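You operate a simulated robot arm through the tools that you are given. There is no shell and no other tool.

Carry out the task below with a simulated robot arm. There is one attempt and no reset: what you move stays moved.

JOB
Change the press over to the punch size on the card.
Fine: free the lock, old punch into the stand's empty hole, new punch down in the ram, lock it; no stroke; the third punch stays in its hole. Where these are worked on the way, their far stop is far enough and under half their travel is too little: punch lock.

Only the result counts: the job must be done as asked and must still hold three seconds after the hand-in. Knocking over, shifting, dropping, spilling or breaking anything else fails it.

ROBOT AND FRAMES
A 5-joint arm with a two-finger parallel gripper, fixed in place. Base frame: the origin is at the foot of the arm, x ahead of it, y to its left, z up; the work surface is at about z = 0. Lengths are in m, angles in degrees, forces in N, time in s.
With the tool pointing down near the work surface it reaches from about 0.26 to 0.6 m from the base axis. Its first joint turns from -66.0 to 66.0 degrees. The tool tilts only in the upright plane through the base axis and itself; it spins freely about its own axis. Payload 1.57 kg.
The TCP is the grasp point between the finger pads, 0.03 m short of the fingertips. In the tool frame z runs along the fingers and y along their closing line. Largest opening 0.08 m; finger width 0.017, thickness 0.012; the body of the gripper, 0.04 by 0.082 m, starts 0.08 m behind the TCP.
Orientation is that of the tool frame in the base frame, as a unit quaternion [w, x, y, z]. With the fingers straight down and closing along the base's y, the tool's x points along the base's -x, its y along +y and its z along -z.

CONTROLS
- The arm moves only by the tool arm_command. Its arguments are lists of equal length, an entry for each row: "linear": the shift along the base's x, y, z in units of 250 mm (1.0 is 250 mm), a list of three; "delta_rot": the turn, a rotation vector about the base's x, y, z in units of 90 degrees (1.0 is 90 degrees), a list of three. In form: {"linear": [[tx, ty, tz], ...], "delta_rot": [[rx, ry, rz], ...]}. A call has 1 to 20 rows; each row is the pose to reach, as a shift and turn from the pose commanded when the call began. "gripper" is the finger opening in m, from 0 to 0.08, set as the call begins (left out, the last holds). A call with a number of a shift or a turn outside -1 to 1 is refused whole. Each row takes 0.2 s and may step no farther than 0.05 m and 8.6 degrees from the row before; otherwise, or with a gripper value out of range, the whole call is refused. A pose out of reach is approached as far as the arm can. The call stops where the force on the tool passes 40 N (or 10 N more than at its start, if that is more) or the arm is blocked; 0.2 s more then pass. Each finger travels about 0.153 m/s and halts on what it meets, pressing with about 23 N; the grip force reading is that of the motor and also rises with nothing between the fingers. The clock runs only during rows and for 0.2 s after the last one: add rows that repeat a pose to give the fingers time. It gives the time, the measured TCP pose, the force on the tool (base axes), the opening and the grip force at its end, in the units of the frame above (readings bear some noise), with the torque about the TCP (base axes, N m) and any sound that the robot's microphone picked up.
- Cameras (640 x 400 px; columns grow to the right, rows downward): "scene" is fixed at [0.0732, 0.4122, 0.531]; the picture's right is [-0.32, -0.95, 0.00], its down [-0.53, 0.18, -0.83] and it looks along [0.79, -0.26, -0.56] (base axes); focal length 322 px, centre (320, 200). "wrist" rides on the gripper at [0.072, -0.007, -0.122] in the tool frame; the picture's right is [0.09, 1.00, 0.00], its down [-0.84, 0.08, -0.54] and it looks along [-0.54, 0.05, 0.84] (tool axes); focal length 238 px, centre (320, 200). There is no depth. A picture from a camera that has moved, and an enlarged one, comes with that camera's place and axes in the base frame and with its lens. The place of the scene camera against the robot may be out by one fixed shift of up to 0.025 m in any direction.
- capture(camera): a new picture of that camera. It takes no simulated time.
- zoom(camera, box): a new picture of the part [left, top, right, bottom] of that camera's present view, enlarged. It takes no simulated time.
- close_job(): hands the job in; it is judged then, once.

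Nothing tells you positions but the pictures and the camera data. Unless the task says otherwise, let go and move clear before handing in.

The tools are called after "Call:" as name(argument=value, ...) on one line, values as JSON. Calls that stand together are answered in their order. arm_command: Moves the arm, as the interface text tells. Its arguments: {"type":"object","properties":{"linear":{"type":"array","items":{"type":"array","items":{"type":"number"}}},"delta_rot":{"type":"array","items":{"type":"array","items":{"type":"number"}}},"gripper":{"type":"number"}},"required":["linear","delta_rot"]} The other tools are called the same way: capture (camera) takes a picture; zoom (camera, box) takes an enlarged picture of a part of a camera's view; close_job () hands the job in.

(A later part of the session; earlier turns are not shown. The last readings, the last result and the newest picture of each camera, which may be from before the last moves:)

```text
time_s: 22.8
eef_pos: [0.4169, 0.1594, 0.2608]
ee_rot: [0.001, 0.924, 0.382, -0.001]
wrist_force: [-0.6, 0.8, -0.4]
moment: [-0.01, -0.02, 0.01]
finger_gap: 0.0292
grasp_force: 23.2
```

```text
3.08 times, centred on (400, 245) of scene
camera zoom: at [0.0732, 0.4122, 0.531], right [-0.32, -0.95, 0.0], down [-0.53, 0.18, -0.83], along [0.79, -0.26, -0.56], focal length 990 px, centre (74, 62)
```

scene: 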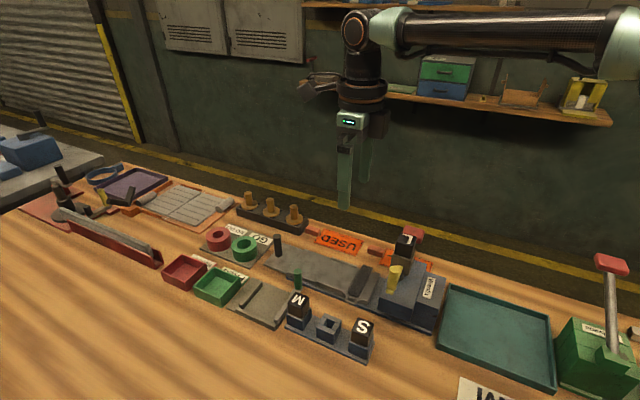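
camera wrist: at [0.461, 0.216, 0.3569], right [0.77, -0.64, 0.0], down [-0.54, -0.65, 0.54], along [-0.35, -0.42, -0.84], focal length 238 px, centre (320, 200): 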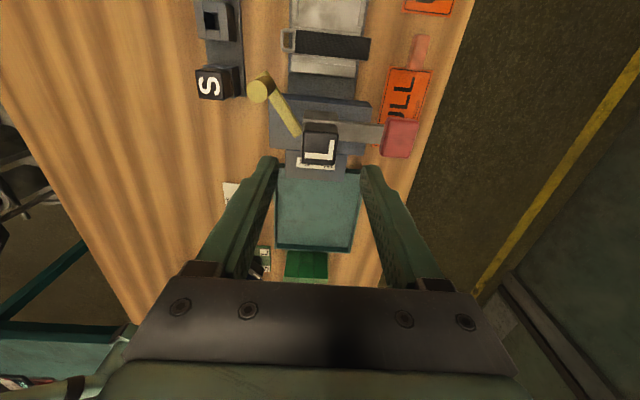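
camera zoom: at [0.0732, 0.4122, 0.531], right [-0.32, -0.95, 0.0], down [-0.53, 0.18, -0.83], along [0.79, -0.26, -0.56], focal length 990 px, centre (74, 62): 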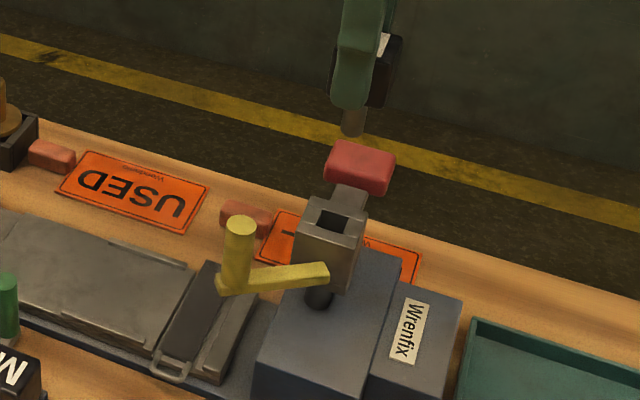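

Call:
zoom(camera="scene", box=[385, 175, 435, 230])

Call:
zoom(camera="scene", box=[280, 280, 380, 370])

Call:
capture(camera="scene")

```text
7.27 times, centred on (410, 202) of scene
camera zoom: at [0.0732, 0.4122, 0.531], right [-0.32, -0.95, 0.0], down [-0.53, 0.18, -0.83], along [0.79, -0.26, -0.56], focal length 2340 px, centre (-334, 182)
```

zoom: 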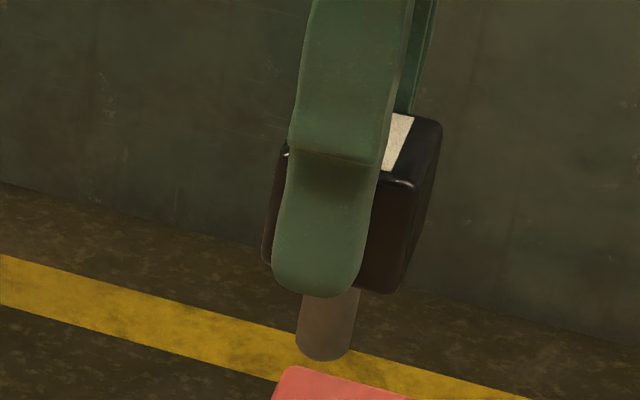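

```text
4.44 times, centred on (330, 325) of scene
camera zoom: at [0.0732, 0.4122, 0.531], right [-0.32, -0.95, 0.0], down [-0.53, 0.18, -0.83], along [0.79, -0.26, -0.56], focal length 1430 px, centre (276, -356)
```

zoom: 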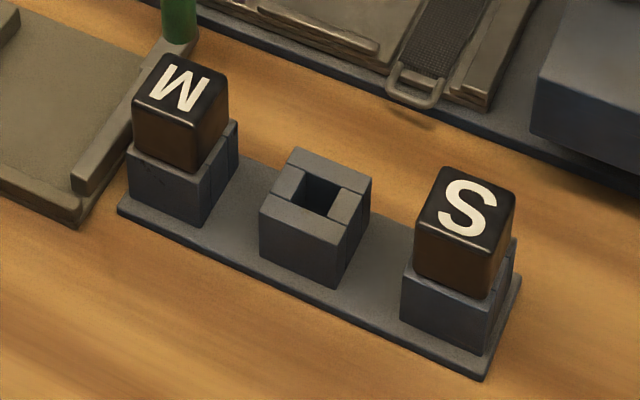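

```text
taken
```

scene: 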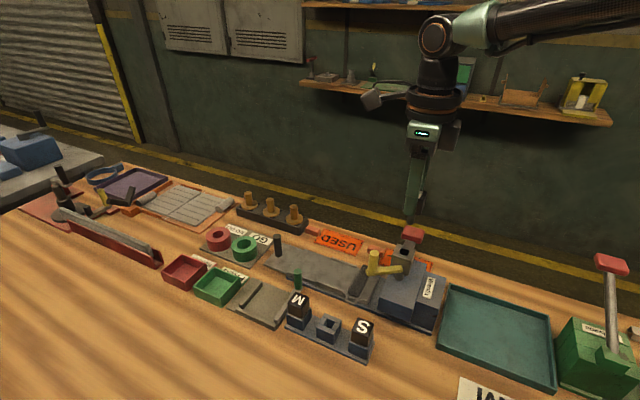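

The punch has a round shank about 13 mm thick and ~22 mm long; the stand hole is about 15 mm square. I'll carry it toward the stand at height and look down at the hole from above to locate it precisely.

Call:
arm_command(linear=[[-0.05, 0.1, 0], [-0.1, 0.2, 0], [-0.16, 0.28, 0], [-0.21, 0.36, 0], [-0.2584, 0.44, -0.02], [-0.2584, 0.44, -0.076], [-0.2584, 0.44, -0.076]], delta_rot=[[0, 0, 0], [0, 0, 0], [0, 0, 0], [0, 0, 0], [0, 0, 0], [0, 0, 0], [0, 0, 0]])

Call:
capture(camera="wrist")

Call:
zoom(camera="wrist", box=[240, 0, 400, 130])

```text
time_s: 24.4
eef_pos: [0.3507, 0.2685, 0.24]
ee_rot: [0.0, 0.923, 0.384, 0.001]
wrist_force: [-0.9, 0.3, -1.3]
moment: [-0.01, -0.01, -0.04]
finger_gap: 0.0291
grasp_force: 22.8
```

```text
taken
camera wrist: at [0.3963, 0.3258, 0.3625], right [0.77, -0.64, 0.0], down [-0.54, -0.65, 0.54], along [-0.35, -0.42, -0.84], focal length 238 px, centre (320, 200)
```

wrist: 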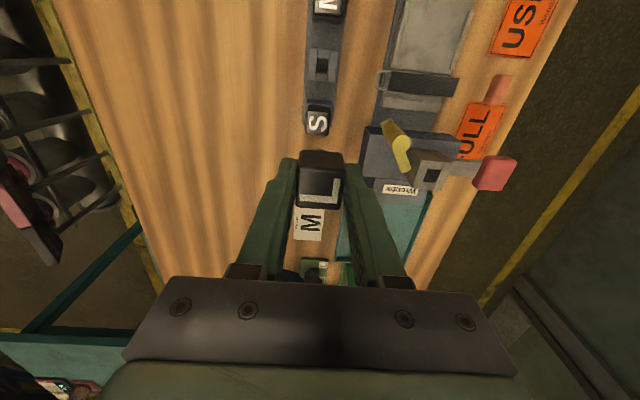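

```text
3.08 times, centred on (320, 65) of wrist
camera zoom: at [0.3963, 0.3258, 0.3625], right [0.77, -0.64, 0.0], down [-0.54, -0.65, 0.54], along [-0.35, -0.42, -0.84], focal length 733 px, centre (320, 615)
```

zoom: 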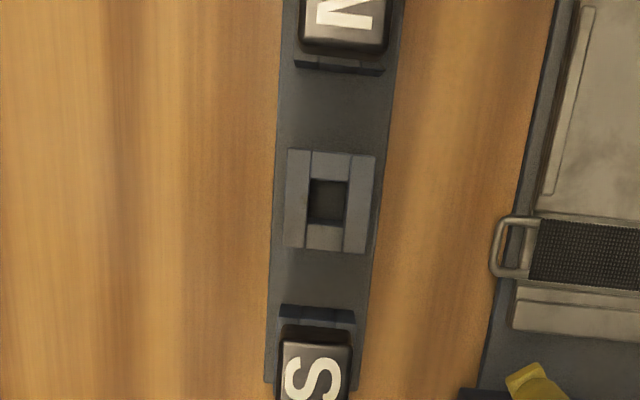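

The empty hole's centre works out at about (0.3865, 0.309), and the held punch is centred on the TCP within about a millimetre. I'll hover with the shank just above the hole and compare views.

Call:
arm_command(linear=[[0.05, 0.05, 0], [0.1, 0.1, 0], [0.1464, 0.1572, 0], [0.1464, 0.1572, -0.15], [0.1464, 0.1572, -0.3], [0.1464, 0.1572, -0.42], [0.1464, 0.1572, -0.48], [0.1464, 0.1572, -0.48]], delta_rot=[[0, 0, 0], [0, 0, 0], [0, 0, 0], [0, 0, 0], [0, 0, 0], [0, 0, 0], [0, 0, 0], [0, 0, 0]])

Call:
zoom(camera="wrist", box=[240, 60, 400, 220])

Call:
zoom(camera="scene", box=[280, 270, 380, 370])

```text
time_s: 26.2
eef_pos: [0.391, 0.3041, 0.121]
ee_rot: [0.0, 0.923, 0.386, 0.0]
wrist_force: [-0.3, 0.1, 0.1]
moment: [-0.02, 0.0, -0.02]
finger_gap: 0.0291
grasp_force: 23.0
out of reach, approached as far as the arm can: row 3, 4, 5, 6, 7, 8
```

```text
2.50 times, centred on (320, 140) of wrist
camera zoom: at [0.4364, 0.3609, 0.2425], right [0.77, -0.63, 0.0], down [-0.53, -0.65, 0.54], along [-0.34, -0.42, -0.84], focal length 596 px, centre (320, 350)
```

zoom: 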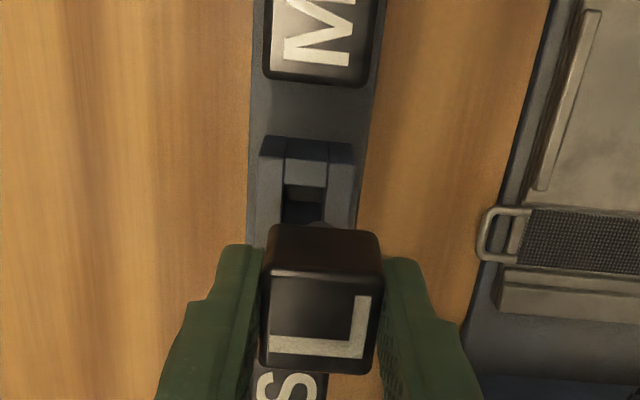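

```text
4.00 times, centred on (330, 320) of scene
camera zoom: at [0.0732, 0.4122, 0.531], right [-0.32, -0.95, 0.0], down [-0.53, 0.18, -0.83], along [0.79, -0.26, -0.56], focal length 1287 px, centre (280, -280)
```

zoom: 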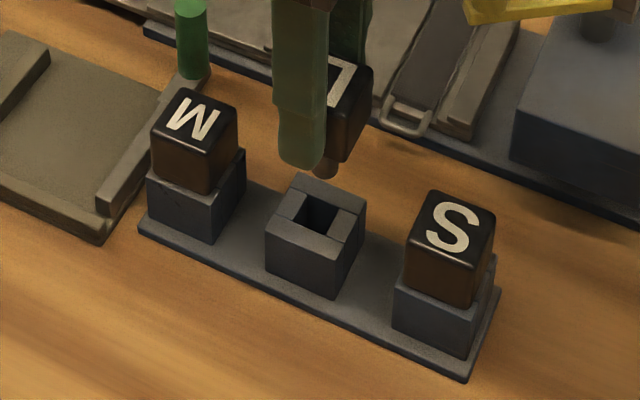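

The wrist's spin is near its limit here (yaw −135° isn't reachable over the stand), so I'll turn a couple of degrees; the shank is round so this doesn't matter for the hole.

Call:
arm_command(linear=[[0, 0, 0], [0, 0, 0], [0, 0, 0]], delta_rot=[[0, 0, 0.02], [0, 0, 0.035], [0, 0, 0.035]])

Call:
zoom(camera="wrist", box=[240, 60, 400, 220])

Call:
zoom(camera="scene", box=[290, 280, 370, 350])

```text
time_s: 27.0
eef_pos: [0.3903, 0.3039, 0.1195]
ee_rot: [0.0, 0.913, 0.409, 0.0]
wrist_force: [0.4, 1.0, -1.0]
moment: [0.03, -0.01, 0.02]
finger_gap: 0.0294
grasp_force: 23.0
```

```text
2.50 times, centred on (320, 140) of wrist
camera zoom: at [0.4342, 0.3628, 0.2425], right [0.8, -0.6, 0.0], down [-0.5, -0.67, 0.54], along [-0.32, -0.44, -0.84], focal length 596 px, centre (320, 350)
```

zoom: 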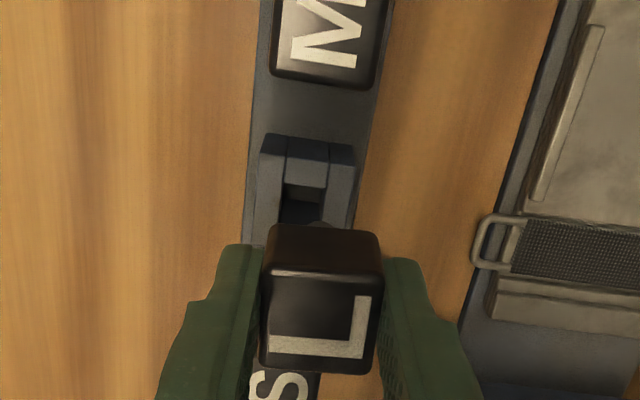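

```text
5.71 times, centred on (330, 315) of scene
camera zoom: at [0.0732, 0.4122, 0.531], right [-0.32, -0.95, 0.0], down [-0.53, 0.18, -0.83], along [0.79, -0.26, -0.56], focal length 1839 px, centre (263, -457)
```

zoom: 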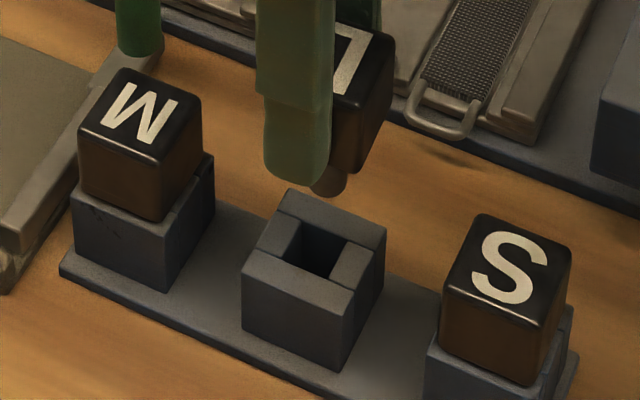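

Call:
arm_command(linear=[[-0.008, 0.01, 0], [-0.0164, 0.0212, 0], [-0.0164, 0.0212, 0]], delta_rot=[[0, 0, 0], [0, 0, 0], [0, 0, 0]])

Call:
zoom(camera="wrist", box=[240, 60, 400, 220])

Call:
zoom(camera="scene", box=[290, 280, 370, 350])

```text
time_s: 27.8
eef_pos: [0.3861, 0.3079, 0.1198]
ee_rot: [0.0, 0.913, 0.408, 0.0]
wrist_force: [-1.4, -0.4, -0.5]
moment: [-0.01, -0.01, -0.01]
finger_gap: 0.029
grasp_force: 23.0
```

```text
2.50 times, centred on (320, 140) of wrist
camera zoom: at [0.43, 0.368, 0.2426], right [0.8, -0.6, 0.0], down [-0.5, -0.68, 0.54], along [-0.32, -0.44, -0.84], focal length 596 px, centre (320, 350)
```

zoom: 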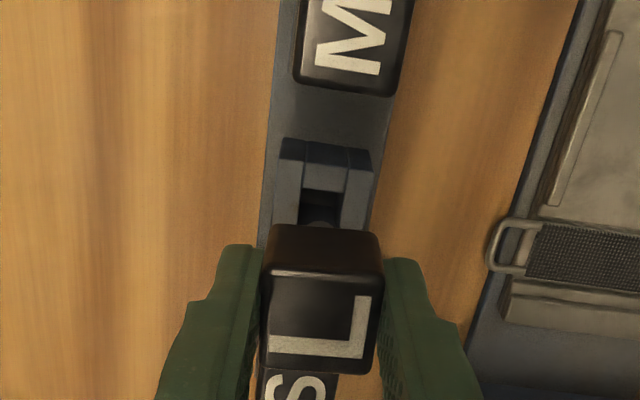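

```text
5.71 times, centred on (330, 315) of scene
camera zoom: at [0.0732, 0.4122, 0.531], right [-0.32, -0.95, 0.0], down [-0.53, 0.18, -0.83], along [0.79, -0.26, -0.56], focal length 1839 px, centre (263, -457)
```

zoom: 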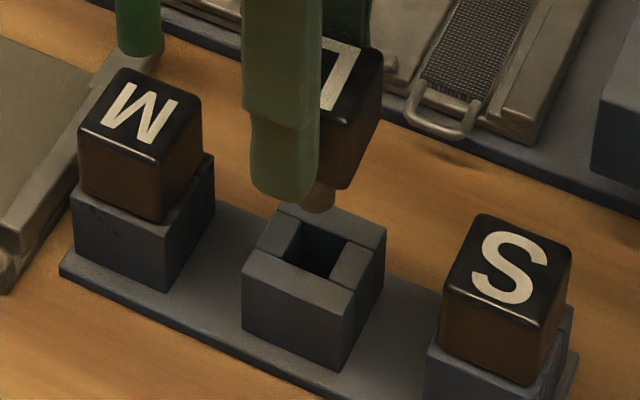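

Call:
zoom(camera="scene", box=[315, 295, 355, 335])

Call:
zoom(camera="wrist", box=[290, 100, 350, 160])

```text
10.00 times, centred on (335, 315) of scene
camera zoom: at [0.0732, 0.4122, 0.531], right [-0.32, -0.95, 0.0], down [-0.53, 0.18, -0.83], along [0.79, -0.26, -0.56], focal length 3218 px, centre (170, -950)
```

zoom: 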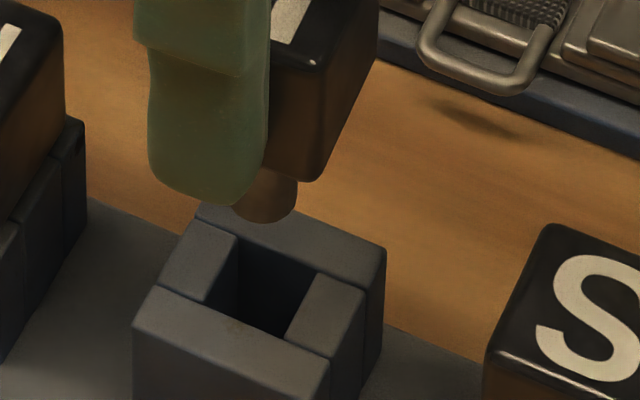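

```text
6.67 times, centred on (320, 130) of wrist
camera zoom: at [0.43, 0.368, 0.2426], right [0.8, -0.6, 0.0], down [-0.5, -0.68, 0.54], along [-0.32, -0.44, -0.84], focal length 1589 px, centre (320, 667)
```

zoom: 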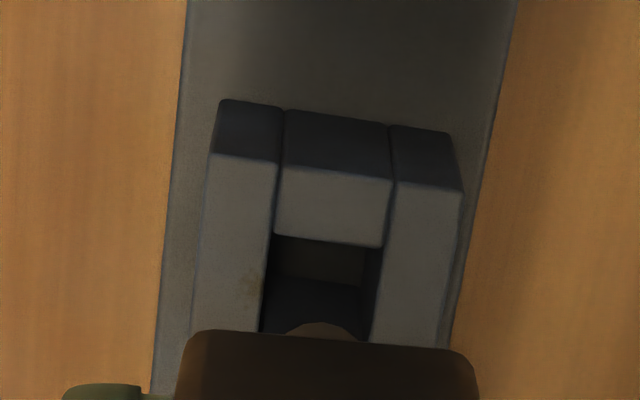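

Shank and hole line up within about a millimetre in both views (shank tip z≈0.062, stand top z≈0.039). Lowering slowly to just enter the hole, watching the force.

Call:
arm_command(linear=[[0, 0, -0.04], [0, 0, -0.07], [0, 0, -0.09], [0, 0, -0.1], [0, 0, -0.108], [0, 0, -0.116]], delta_rot=[[0, 0, 0], [0, 0, 0], [0, 0, 0], [0, 0, 0], [0, 0, 0], [0, 0, 0]])

Call:
zoom(camera="scene", box=[315, 295, 355, 335])

Call:
zoom(camera="wrist", box=[280, 90, 360, 170])

```text
time_s: 29.2
eef_pos: [0.3867, 0.3087, 0.0901]
ee_rot: [0.001, 0.913, 0.409, 0.0]
wrist_force: [0.0, 0.8, -0.2]
moment: [0.01, 0.01, 0.02]
finger_gap: 0.0292
grasp_force: 23.2
```

```text
10.00 times, centred on (335, 315) of scene
camera zoom: at [0.0732, 0.4122, 0.531], right [-0.32, -0.95, 0.0], down [-0.53, 0.18, -0.83], along [0.79, -0.26, -0.56], focal length 3218 px, centre (170, -950)
```

zoom: 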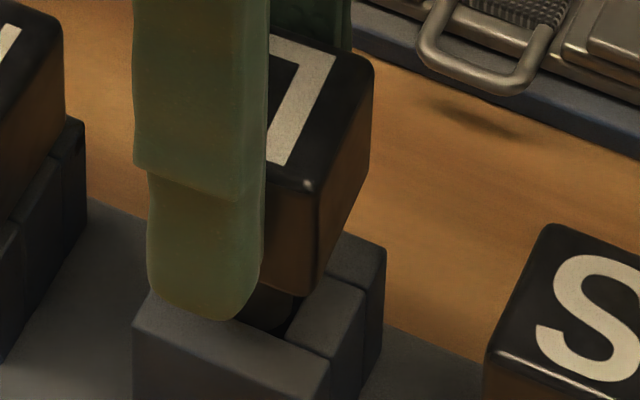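

```text
5.00 times, centred on (320, 130) of wrist
camera zoom: at [0.4299, 0.3682, 0.2132], right [0.8, -0.6, 0.0], down [-0.5, -0.68, 0.54], along [-0.32, -0.44, -0.84], focal length 1192 px, centre (320, 550)
```

zoom: 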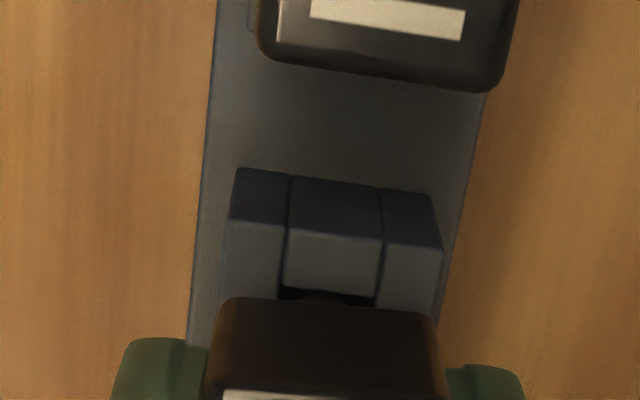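

The shank has entered the hole with no contact force. Continuing down to near seating.

Call:
arm_command(linear=[[0, 0, -0.016], [0, 0, -0.032], [0, 0, -0.044], [0, 0, -0.052], [0, 0, -0.058]], delta_rot=[[0, 0, 0], [0, 0, 0], [0, 0, 0], [0, 0, 0], [0, 0, 0]])

Call:
zoom(camera="scene", box=[300, 285, 370, 350])

Call:
zoom(camera="wrist", box=[260, 70, 380, 190])

```text
time_s: 30.4
eef_pos: [0.3871, 0.3093, 0.0775]
ee_rot: [0.001, 0.913, 0.407, -0.001]
wrist_force: [0.1, 0.4, -0.7]
moment: [0.02, 0.03, 0.02]
finger_gap: 0.0288
grasp_force: 23.5
```

```text
6.15 times, centred on (335, 318) of scene
camera zoom: at [0.0732, 0.4122, 0.531], right [-0.32, -0.95, 0.0], down [-0.53, 0.18, -0.83], along [0.79, -0.26, -0.56], focal length 1980 px, centre (228, -523)
```

zoom: 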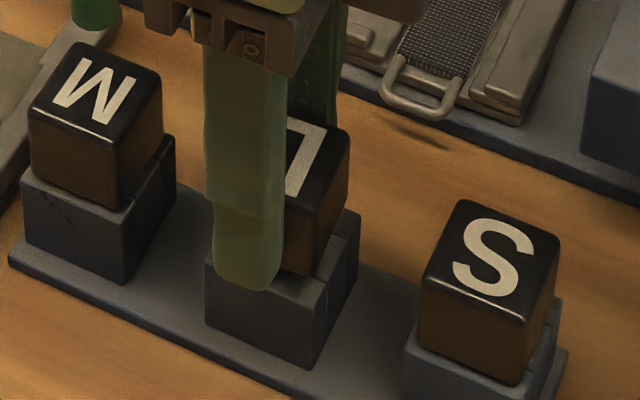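

```text
3.33 times, centred on (320, 130) of wrist
camera zoom: at [0.43, 0.3685, 0.1991], right [0.8, -0.6, 0.0], down [-0.5, -0.68, 0.54], along [-0.32, -0.44, -0.84], focal length 794 px, centre (320, 433)
```

zoom: 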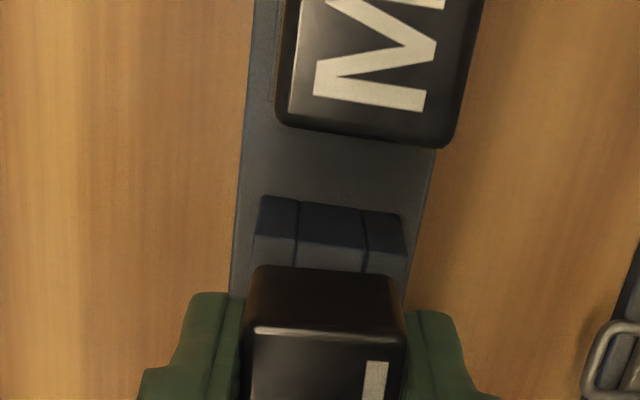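

Nearly seated, no contact yet. Lowering in millimetre steps until it touches.

Call:
arm_command(linear=[[0, 0, -0.004], [0, 0, -0.008], [0, 0, -0.01]], delta_rot=[[0, 0, 0], [0, 0, 0], [0, 0, 0]])

Call:
zoom(camera="scene", box=[300, 285, 370, 350])

```text
time_s: 31.2
eef_pos: [0.3862, 0.3092, 0.0746]
ee_rot: [0.0, 0.913, 0.408, 0.0]
wrist_force: [-0.1, 0.3, -0.4]
moment: [-0.01, -0.02, 0.02]
finger_gap: 0.0294
grasp_force: 23.2
```

```text
6.15 times, centred on (335, 318) of scene
camera zoom: at [0.0732, 0.4122, 0.531], right [-0.32, -0.95, 0.0], down [-0.53, 0.18, -0.83], along [0.79, -0.26, -0.56], focal length 1980 px, centre (228, -523)
```

zoom: 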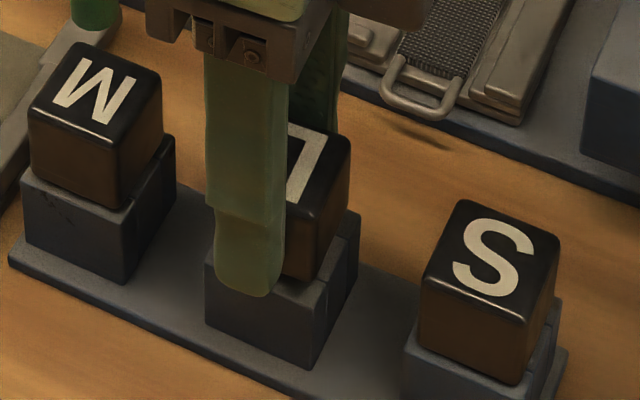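

Call:
arm_command(linear=[[0, 0, -0.002], [0, 0, -0.004], [0, 0, -0.006], [0, 0, -0.008]], delta_rot=[[0, 0, 0], [0, 0, 0], [0, 0, 0], [0, 0, 0]])

Call:
zoom(camera="scene", box=[300, 285, 370, 350])

```text
time_s: 32.2
eef_pos: [0.3869, 0.3107, 0.0731]
ee_rot: [0.0, 0.913, 0.407, -0.001]
wrist_force: [-0.4, -0.3, -1.1]
moment: [0.0, 0.01, -0.03]
finger_gap: 0.0292
grasp_force: 23.1
```

```text
6.15 times, centred on (335, 318) of scene
camera zoom: at [0.0732, 0.4122, 0.531], right [-0.32, -0.95, 0.0], down [-0.53, 0.18, -0.83], along [0.79, -0.26, -0.56], focal length 1980 px, centre (228, -523)
```

zoom: 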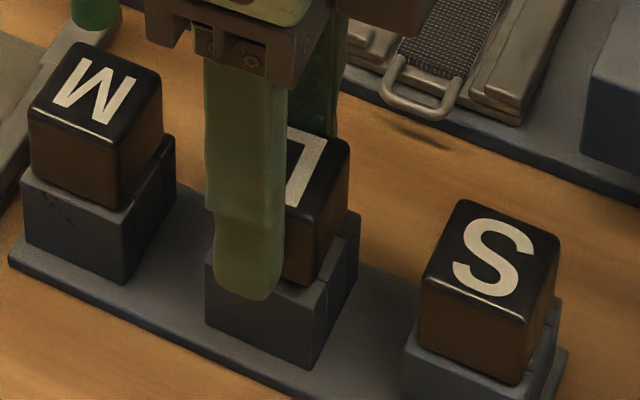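

Call:
arm_command(linear=[[0, 0, -0.002], [0, 0, -0.004], [0, 0, -0.006], [0, 0, -0.008]], delta_rot=[[0, 0, 0], [0, 0, 0], [0, 0, 0], [0, 0, 0]])

Call:
zoom(camera="scene", box=[300, 285, 370, 350])

```text
time_s: 33.2
eef_pos: [0.3872, 0.3097, 0.0703]
ee_rot: [0.001, 0.913, 0.408, 0.0]
wrist_force: [0.0, 0.5, -0.8]
moment: [-0.01, 0.05, 0.02]
finger_gap: 0.0291
grasp_force: 22.5
```

```text
6.15 times, centred on (335, 318) of scene
camera zoom: at [0.0732, 0.4122, 0.531], right [-0.32, -0.95, 0.0], down [-0.53, 0.18, -0.83], along [0.79, -0.26, -0.56], focal length 1980 px, centre (228, -523)
```

zoom: 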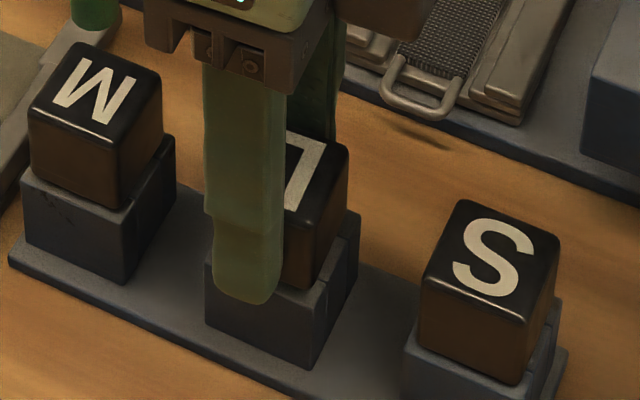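

Call:
arm_command(linear=[[0, 0, -0.002], [0, 0, -0.004], [0, 0, -0.006], [0, 0, -0.008]], delta_rot=[[0, 0, 0], [0, 0, 0], [0, 0, 0], [0, 0, 0]])

Call:
zoom(camera="scene", box=[300, 285, 370, 350])

Call:
zoom(camera="wrist", box=[260, 70, 380, 190])

```text
time_s: 34.2
eef_pos: [0.3878, 0.3106, 0.0696]
ee_rot: [0.0, 0.913, 0.407, 0.0]
wrist_force: [-3.9, -4.8, 14.4]
moment: [-0.21, 0.15, -0.02]
finger_gap: 0.0291
grasp_force: 22.7
```

```text
6.15 times, centred on (335, 318) of scene
camera zoom: at [0.0731, 0.4122, 0.531], right [-0.32, -0.95, 0.0], down [-0.53, 0.18, -0.83], along [0.79, -0.26, -0.56], focal length 1980 px, centre (228, -523)
```

zoom: 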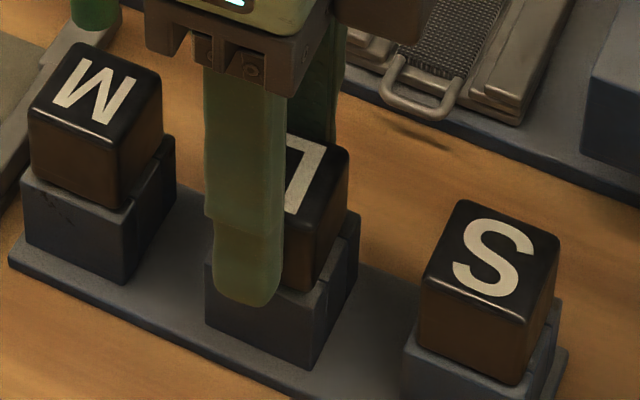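

```text
3.33 times, centred on (320, 130) of wrist
camera zoom: at [0.4302, 0.3684, 0.1915], right [0.8, -0.6, 0.0], down [-0.5, -0.68, 0.54], along [-0.32, -0.43, -0.84], focal length 794 px, centre (320, 433)
```

zoom: 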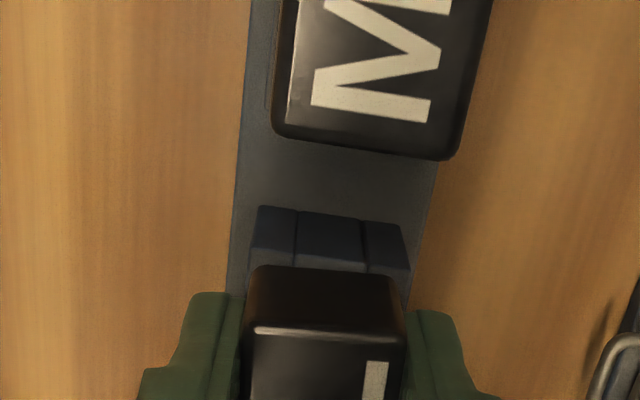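

It's seated (14 N upward reaction). I'll ease the pressure by a millimetre, then open the fingers.

Call:
arm_command(linear=[[0, 0, 0.004], [0, 0, 0.004]], delta_rot=[[0, 0, 0], [0, 0, 0]])

Call:
arm_command(linear=[[0, 0, 0], [0, 0, 0], [0, 0, 0]], delta_rot=[[0, 0, 0], [0, 0, 0], [0, 0, 0]], gripper=0.05)

Call:
zoom(camera="scene", box=[300, 285, 370, 350])

Call:
zoom(camera="wrist", box=[240, 70, 400, 220])

```text
time_s: 34.8
eef_pos: [0.388, 0.3103, 0.0697]
ee_rot: [0.001, 0.913, 0.407, 0.0]
wrist_force: [0.5, -3.3, 6.8]
moment: [-0.1, 0.02, 0.01]
finger_gap: 0.0289
grasp_force: 22.9
```

```text
time_s: 35.6
eef_pos: [0.3872, 0.3101, 0.0695]
ee_rot: [0.0, 0.913, 0.409, 0.0]
wrist_force: [0.2, 0.0, 0.1]
moment: [0.01, -0.01, 0.0]
finger_gap: 0.0501
grasp_force: 0.0
```

```text
6.15 times, centred on (335, 318) of scene
camera zoom: at [0.0732, 0.4122, 0.531], right [-0.32, -0.95, 0.0], down [-0.53, 0.18, -0.83], along [0.79, -0.26, -0.56], focal length 1980 px, centre (228, -523)
```

zoom: 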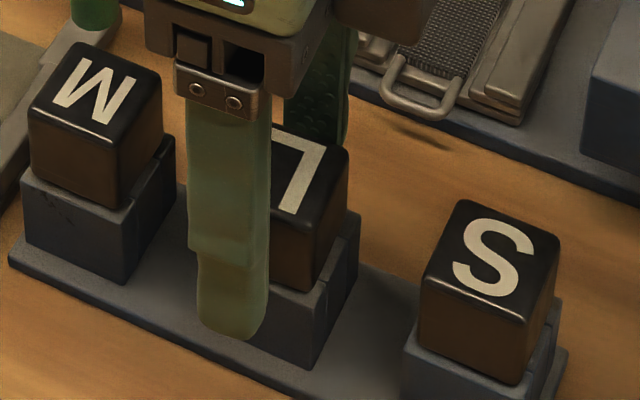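

```text
2.67 times, centred on (320, 145) of wrist
camera zoom: at [0.43, 0.3685, 0.1914], right [0.8, -0.6, 0.0], down [-0.5, -0.67, 0.54], along [-0.32, -0.44, -0.84], focal length 636 px, centre (320, 347)
```

zoom: 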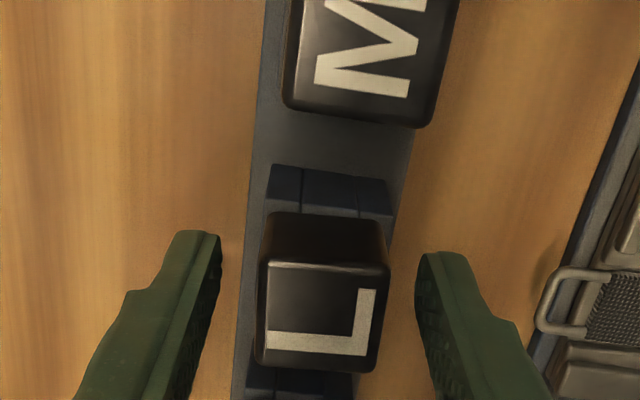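

L is seated in the middle hole and released. Lifting straight up, then I'll spin round to yaw +45° for picking M.

Call:
arm_command(linear=[[0, 0, 0.08], [0, 0, 0.2], [0, 0, 0.36], [0, 0, 0.52], [0, 0, 0.64], [0, 0, 0.68], [0, 0, 0.68], [0, 0, 0.68], [0, 0, 0.68], [0, 0, 0.68], [0, 0, 0.68], [0, 0, 0.68], [0, 0, 0.68], [0, 0, 0.68], [0, 0, 0.68], [0, 0, 0.68]], delta_rot=[[0, 0, 0], [0, 0, 0], [0, 0, 0], [0, 0, 0], [0, 0, 0.09], [0, 0, 0.18], [0, 0, 0.27], [0, 0, 0.36], [0, 0, 0.45], [0, 0, 0.54], [0, 0, 0.63], [0, 0, 0.72], [0, 0, 0.81], [0, 0, 0.9], [0, 0, 0.98], [0, 0, 0.98]])

Call:
zoom(camera="scene", box=[280, 270, 380, 370])

Call:
capture(camera="wrist")

```text
time_s: 39.0
eef_pos: [0.387, 0.3093, 0.2404]
ee_rot: [0.0, 0.37, 0.929, 0.0]
wrist_force: [-0.6, -0.6, -0.6]
moment: [-0.01, 0.0, -0.01]
finger_gap: 0.0501
grasp_force: 0.0
```

```text
4.00 times, centred on (330, 320) of scene
camera zoom: at [0.0732, 0.4122, 0.531], right [-0.32, -0.95, 0.0], down [-0.53, 0.18, -0.83], along [0.79, -0.26, -0.56], focal length 1287 px, centre (280, -280)
```

zoom: 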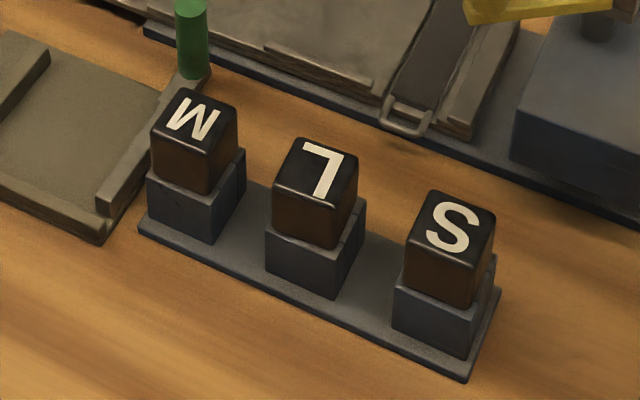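

```text
taken
camera wrist: at [0.3302, 0.355, 0.3616], right [0.62, 0.79, 0.0], down [0.66, -0.52, 0.54], along [0.43, -0.34, -0.84], focal length 238 px, centre (320, 200)
```

wrist: 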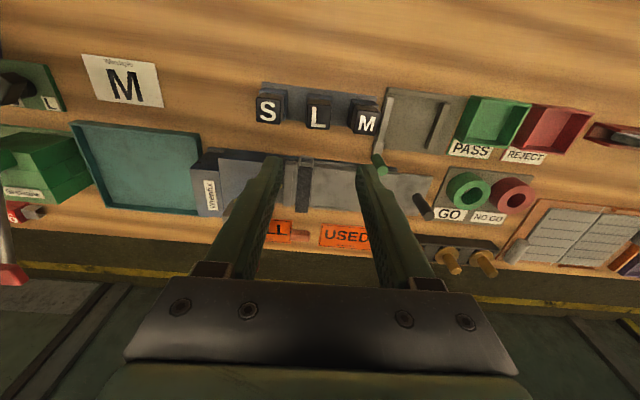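

L is in the stand's middle hole, level with the others. Now spinning on to yaw +45° above the M punch.

Call:
arm_command(linear=[[0, 0, 0], [0, 0, 0], [0.02, 0.02, 0], [0.04, 0.04, 0], [0.06, 0.06, 0], [0.08, 0.08, 0], [0.1, 0.1, 0], [0.12, 0.12, 0], [0.14, 0.14, 0], [0.1676, 0.168, 0], [0.1676, 0.168, -0.08], [0.1676, 0.168, -0.154], [0.1676, 0.168, -0.154]], delta_rot=[[0, 0, 0.09], [0, 0, 0.18], [0, 0, 0.27], [0, 0, 0.36], [0, 0, 0.45], [0, 0, 0.54], [0, 0, 0.63], [0, 0, 0.72], [0, 0, 0.81], [0, 0, 0.9], [0, 0, 0.983], [0, 0, 0.983], [0, 0, 0.983]])

Call:
capture(camera="wrist")

Call:
zoom(camera="wrist", box=[240, 60, 400, 220])

```text
time_s: 41.8
eef_pos: [0.4282, 0.3513, 0.1989]
ee_rot: [0.0, -0.382, 0.924, 0.0]
wrist_force: [-0.6, 0.7, -0.6]
moment: [0.03, 0.01, 0.0]
finger_gap: 0.0501
grasp_force: 0.0
```

```text
taken
camera wrist: at [0.3824, 0.2972, 0.3223], right [-0.77, 0.64, 0.0], down [0.54, 0.65, 0.54], along [0.35, 0.42, -0.84], focal length 238 px, centre (320, 200)
```

wrist: 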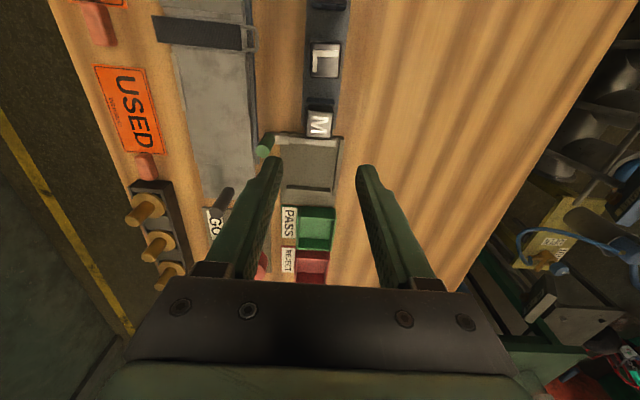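

```text
2.50 times, centred on (320, 140) of wrist
camera zoom: at [0.3824, 0.2972, 0.3223], right [-0.77, 0.64, 0.0], down [0.54, 0.65, 0.54], along [0.35, 0.42, -0.84], focal length 596 px, centre (320, 350)
```

zoom: 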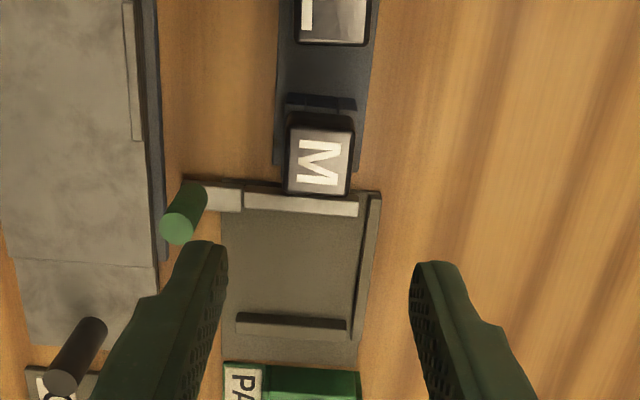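

Call:
zoom(camera="wrist", box=[270, 70, 370, 150])

Call:
arm_command(linear=[[0, 0, -0.1], [0, 0, -0.2], [0, 0, -0.3]], delta_rot=[[0, 0, 0], [0, 0, 0], [0, 0, 0]])

Call:
zoom(camera="wrist", box=[240, 80, 400, 240])

Call:
zoom(camera="scene", box=[270, 250, 370, 350])

```text
5.00 times, centred on (320, 110) of wrist
camera zoom: at [0.3824, 0.2972, 0.3223], right [-0.77, 0.64, 0.0], down [0.54, 0.65, 0.54], along [0.35, 0.42, -0.84], focal length 1192 px, centre (320, 650)
```

zoom: 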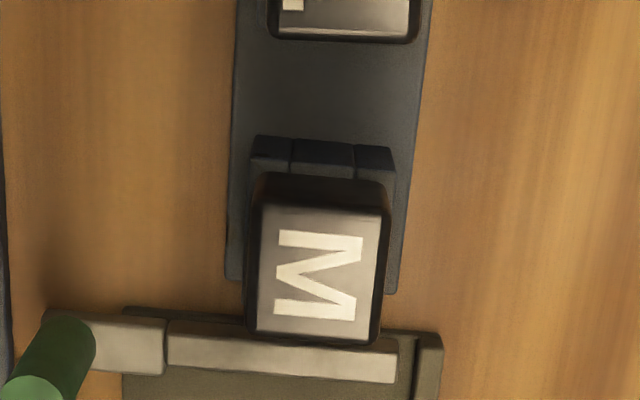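

```text
time_s: 42.6
eef_pos: [0.4288, 0.3528, 0.125]
ee_rot: [0.0, -0.38, 0.925, 0.0]
wrist_force: [0.4, -0.6, 0.0]
moment: [-0.02, 0.0, 0.02]
finger_gap: 0.0498
grasp_force: 0.1
```

```text
2.50 times, centred on (320, 160) of wrist
camera zoom: at [0.3829, 0.2982, 0.2478], right [-0.77, 0.64, 0.0], down [0.54, 0.64, 0.54], along [0.35, 0.42, -0.84], focal length 596 px, centre (320, 300)
```

zoom: 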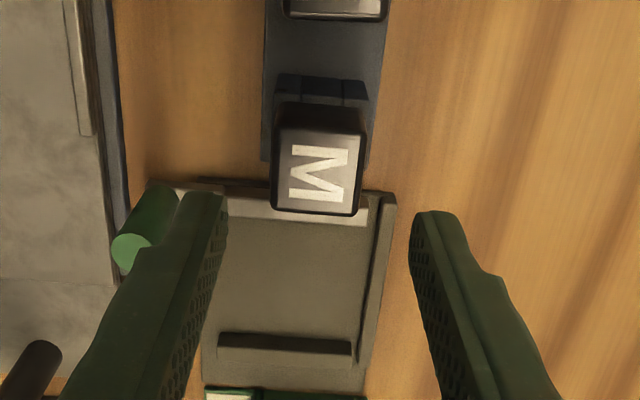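

```text
4.00 times, centred on (320, 300) of scene
camera zoom: at [0.0731, 0.4122, 0.531], right [-0.32, -0.95, 0.0], down [-0.53, 0.18, -0.83], along [0.79, -0.26, -0.56], focal length 1287 px, centre (320, -200)
```

zoom: 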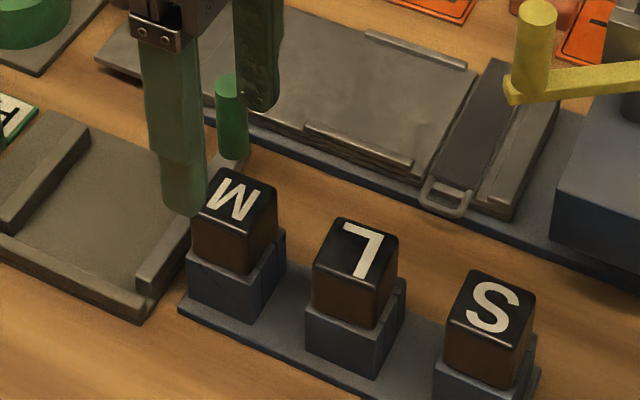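

M's head sits about 2.5 mm toward the press from the tool axis; the green pin and tray walls are clear of the fingers. I'll correct and descend around M to the same grasp height relation used for L.

Call:
arm_command(linear=[[-0.004, -0.0092, 0], [-0.004, -0.0092, -0.08], [-0.004, -0.0092, -0.15], [-0.004, -0.0092, -0.2], [-0.004, -0.0092, -0.2224], [-0.004, -0.0092, -0.2224]], delta_rot=[[0, 0, 0], [0, 0, 0], [0, 0, 0], [0, 0, 0], [0, 0, 0], [0, 0, 0]])

Call:
zoom(camera="wrist", box=[240, 80, 400, 240])

Call:
zoom(camera="scene", box=[270, 250, 370, 350])

```text
time_s: 44.0
eef_pos: [0.4285, 0.3498, 0.0687]
ee_rot: [0.0, -0.381, 0.925, -0.001]
wrist_force: [0.5, 0.7, 0.0]
moment: [0.04, -0.02, 0.02]
finger_gap: 0.0501
grasp_force: 0.0
```

```text
2.50 times, centred on (320, 160) of wrist
camera zoom: at [0.3818, 0.2946, 0.1924], right [-0.77, 0.64, 0.0], down [0.54, 0.64, 0.54], along [0.35, 0.42, -0.84], focal length 596 px, centre (320, 300)
```

zoom: 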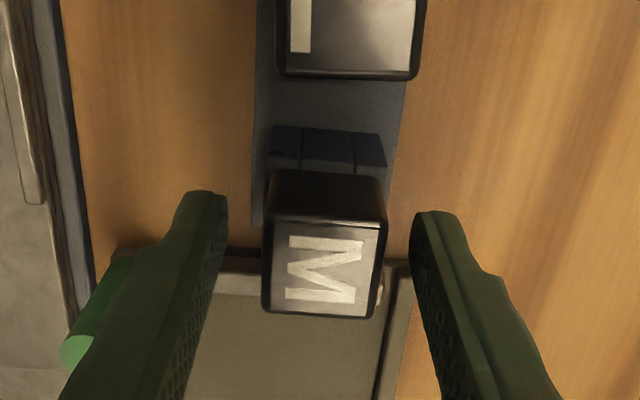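

```text
4.00 times, centred on (320, 300) of scene
camera zoom: at [0.0732, 0.4122, 0.531], right [-0.32, -0.95, 0.0], down [-0.53, 0.18, -0.83], along [0.79, -0.26, -0.56], focal length 1287 px, centre (320, -200)
```

zoom: 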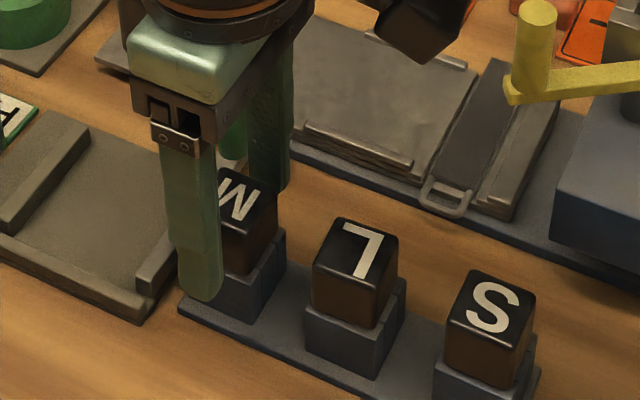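

M is centred to within about a millimetre. A tiny lateral correction, then close.

Call:
arm_command(linear=[[-0.0024, 0.002, 0], [-0.0024, 0.002, 0]], delta_rot=[[0, 0, 0], [0, 0, 0]])

Call:
arm_command(linear=[[0, 0, 0], [0, 0, 0], [0, 0, 0], [0, 0, 0]], delta_rot=[[0, 0, 0], [0, 0, 0], [0, 0, 0], [0, 0, 0]], gripper=0.0)

Call:
zoom(camera="wrist", box=[240, 80, 400, 240])

Call:
zoom(camera="scene", box=[270, 250, 370, 350])

```text
time_s: 44.6
eef_pos: [0.4266, 0.3491, 0.0706]
ee_rot: [0.001, -0.381, 0.925, 0.0]
wrist_force: [-0.7, -0.5, 0.9]
moment: [0.02, 0.01, 0.03]
finger_gap: 0.0502
grasp_force: 0.1
```

```text
time_s: 45.6
eef_pos: [0.4275, 0.3497, 0.07]
ee_rot: [0.001, -0.382, 0.924, 0.0]
wrist_force: [0.4, -1.1, 0.4]
moment: [0.01, -0.02, -0.01]
finger_gap: 0.0291
grasp_force: 23.0
```

```text
2.50 times, centred on (320, 160) of wrist
camera zoom: at [0.381, 0.295, 0.1924], right [-0.77, 0.64, 0.0], down [0.54, 0.64, 0.54], along [0.35, 0.42, -0.84], focal length 596 px, centre (320, 300)
```

zoom: 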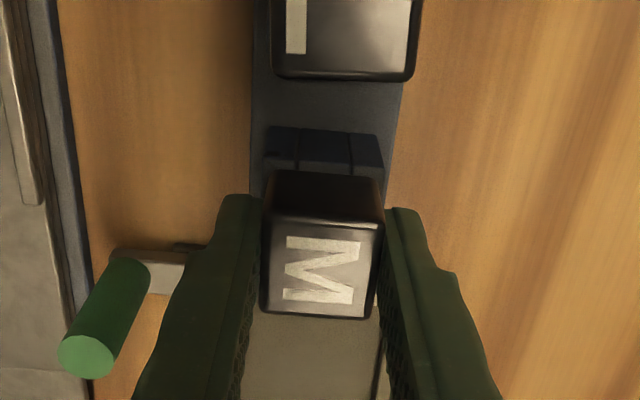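

```text
4.00 times, centred on (320, 300) of scene
camera zoom: at [0.0732, 0.4122, 0.531], right [-0.32, -0.95, 0.0], down [-0.53, 0.18, -0.83], along [0.79, -0.26, -0.56], focal length 1287 px, centre (320, -200)
```

zoom: 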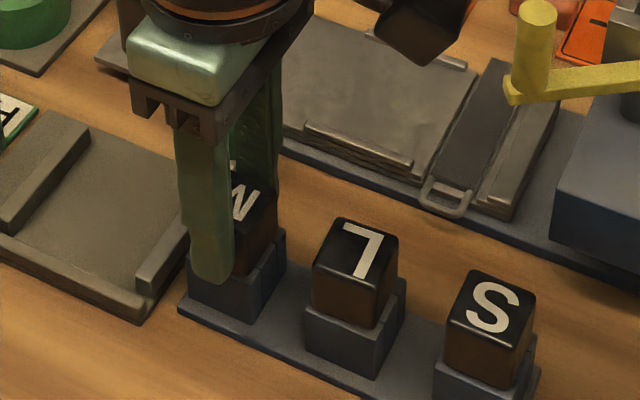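

M is gripped (29 mm, 23 N). Lifting straight up.

Call:
arm_command(linear=[[0, 0, 0.02], [0, 0, 0.05], [0, 0, 0.1], [0, 0, 0.18], [0, 0, 0.3], [0, 0, 0.44], [0, 0, 0.58], [0, 0, 0.72], [0, 0, 0.72]], delta_rot=[[0, 0, 0], [0, 0, 0], [0, 0, 0], [0, 0, 0], [0, 0, 0], [0, 0, 0], [0, 0, 0], [0, 0, 0], [0, 0, 0]])

Call:
capture(camera="wrist")

Call:
zoom(camera="scene", box=[240, 190, 460, 370])

```text
time_s: 47.6
eef_pos: [0.4271, 0.3493, 0.2497]
ee_rot: [0.0, -0.382, 0.924, -0.001]
wrist_force: [0.4, -0.7, -0.7]
moment: [-0.02, -0.03, 0.01]
finger_gap: 0.0291
grasp_force: 22.7
```

```text
taken
camera wrist: at [0.381, 0.2948, 0.3728], right [-0.77, 0.64, 0.0], down [0.54, 0.64, 0.54], along [0.35, 0.42, -0.84], focal length 238 px, centre (320, 200)
```

wrist: 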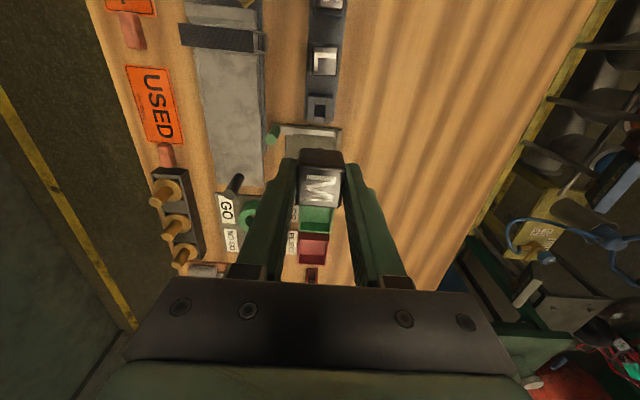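

```text
2.22 times, centred on (350, 280) of scene
camera zoom: at [0.0732, 0.4122, 0.531], right [-0.32, -0.95, 0.0], down [-0.53, 0.18, -0.83], along [0.79, -0.26, -0.56], focal length 715 px, centre (253, 22)
```

zoom: 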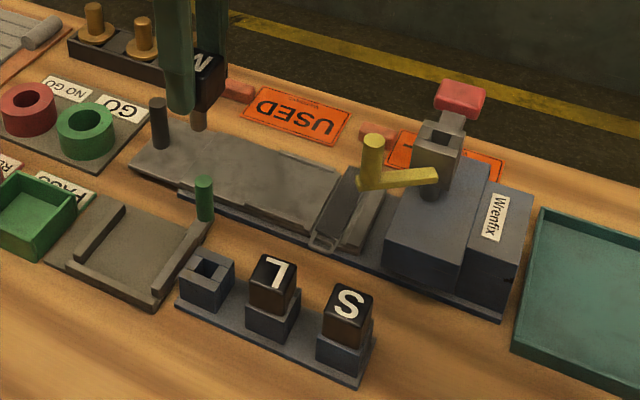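

M is out and everything else is in place. I'll carry it over so the camera looks straight down on the ram's hole.

Call:
arm_command(linear=[[0.03, -0.1, 0.042], [0.06, -0.22, 0.042], [0.09, -0.34, 0.042], [0.12, -0.46, 0.042], [0.1484, -0.558, 0.042], [0.1484, -0.558, 0.042]], delta_rot=[[0, 0, 0], [0, 0, 0], [0, 0, 0], [0, 0, 0], [0, 0, 0], [0, 0, 0]])

Call:
capture(camera="wrist")

Call:
zoom(camera="wrist", box=[270, 10, 370, 110])

```text
time_s: 49.0
eef_pos: [0.4631, 0.2094, 0.2603]
ee_rot: [0.0, -0.38, 0.925, 0.0]
wrist_force: [0.5, -0.2, -1.5]
moment: [-0.04, 0.01, 0.0]
finger_gap: 0.0293
grasp_force: 23.1
```

```text
taken
camera wrist: at [0.4177, 0.1552, 0.3831], right [-0.77, 0.64, 0.0], down [0.54, 0.64, 0.54], along [0.35, 0.42, -0.84], focal length 238 px, centre (320, 200)
```

wrist: 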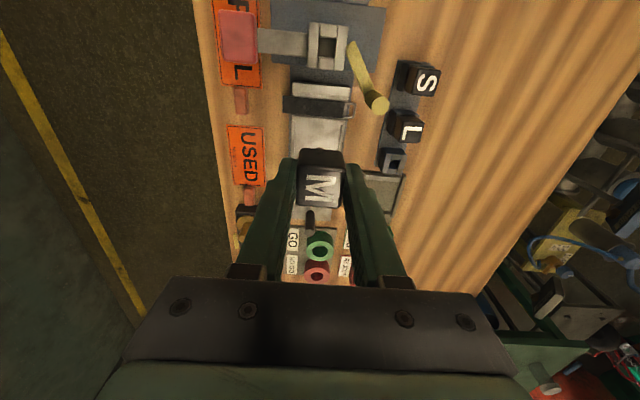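

```text
4.00 times, centred on (320, 60) of wrist
camera zoom: at [0.4177, 0.1552, 0.3831], right [-0.77, 0.64, 0.0], down [0.54, 0.64, 0.54], along [0.35, 0.42, -0.84], focal length 953 px, centre (320, 760)
```

zoom: 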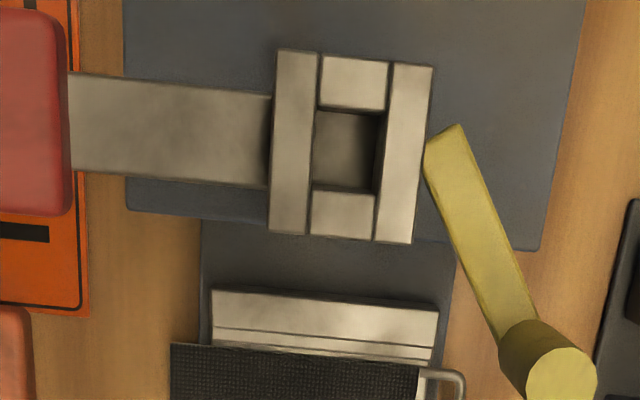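

The ram hole's centre measures about (0.4135, 0.1595). I'll hover with M's shank ~15 mm above the ram and compare both views.

Call:
arm_command(linear=[[-0.07, -0.07, 0], [-0.14, -0.14, 0], [-0.2, -0.2024, 0], [-0.2, -0.2024, -0.1], [-0.2, -0.2024, -0.18], [-0.2, -0.2024, -0.208], [-0.2, -0.2024, -0.208]], delta_rot=[[0, 0, 0], [0, 0, 0], [0, 0, 0], [0, 0, 0], [0, 0, 0], [0, 0, 0], [0, 0, 0]])

Call:
zoom(camera="wrist", box=[270, 80, 370, 180])

Call:
zoom(camera="scene", box=[380, 210, 430, 260])

```text
time_s: 50.6
eef_pos: [0.4146, 0.1602, 0.2077]
ee_rot: [-0.001, -0.381, 0.924, -0.001]
wrist_force: [0.3, -0.3, 0.9]
moment: [0.01, -0.01, -0.01]
finger_gap: 0.0293
grasp_force: 23.3
```

```text
4.00 times, centred on (320, 130) of wrist
camera zoom: at [0.3682, 0.1053, 0.3305], right [-0.77, 0.64, 0.0], down [0.54, 0.64, 0.54], along [0.35, 0.42, -0.84], focal length 953 px, centre (320, 480)
```

zoom: 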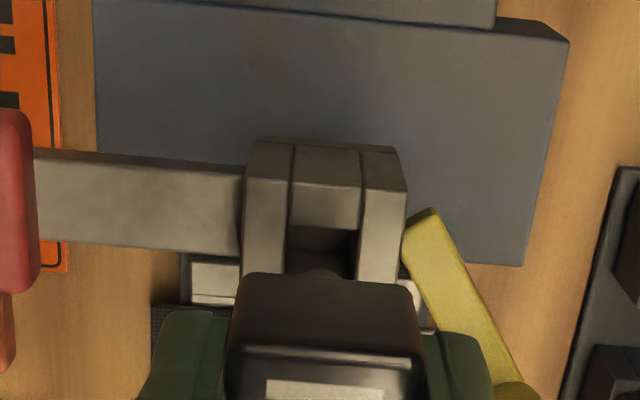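

```text
8.00 times, centred on (405, 235) of scene
camera zoom: at [0.0732, 0.4122, 0.531], right [-0.32, -0.95, 0.0], down [-0.53, 0.18, -0.83], along [0.79, -0.26, -0.56], focal length 2574 px, centre (-360, -80)
```

zoom: 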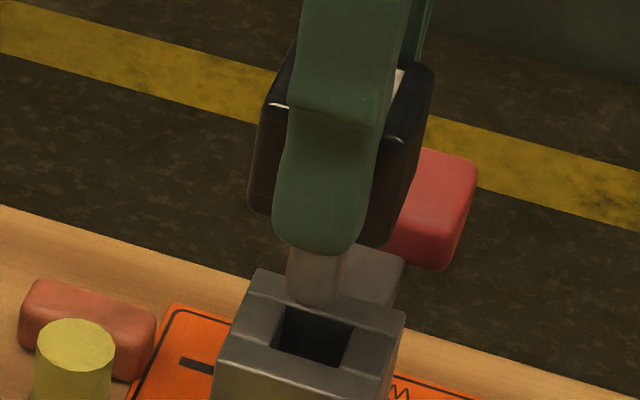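

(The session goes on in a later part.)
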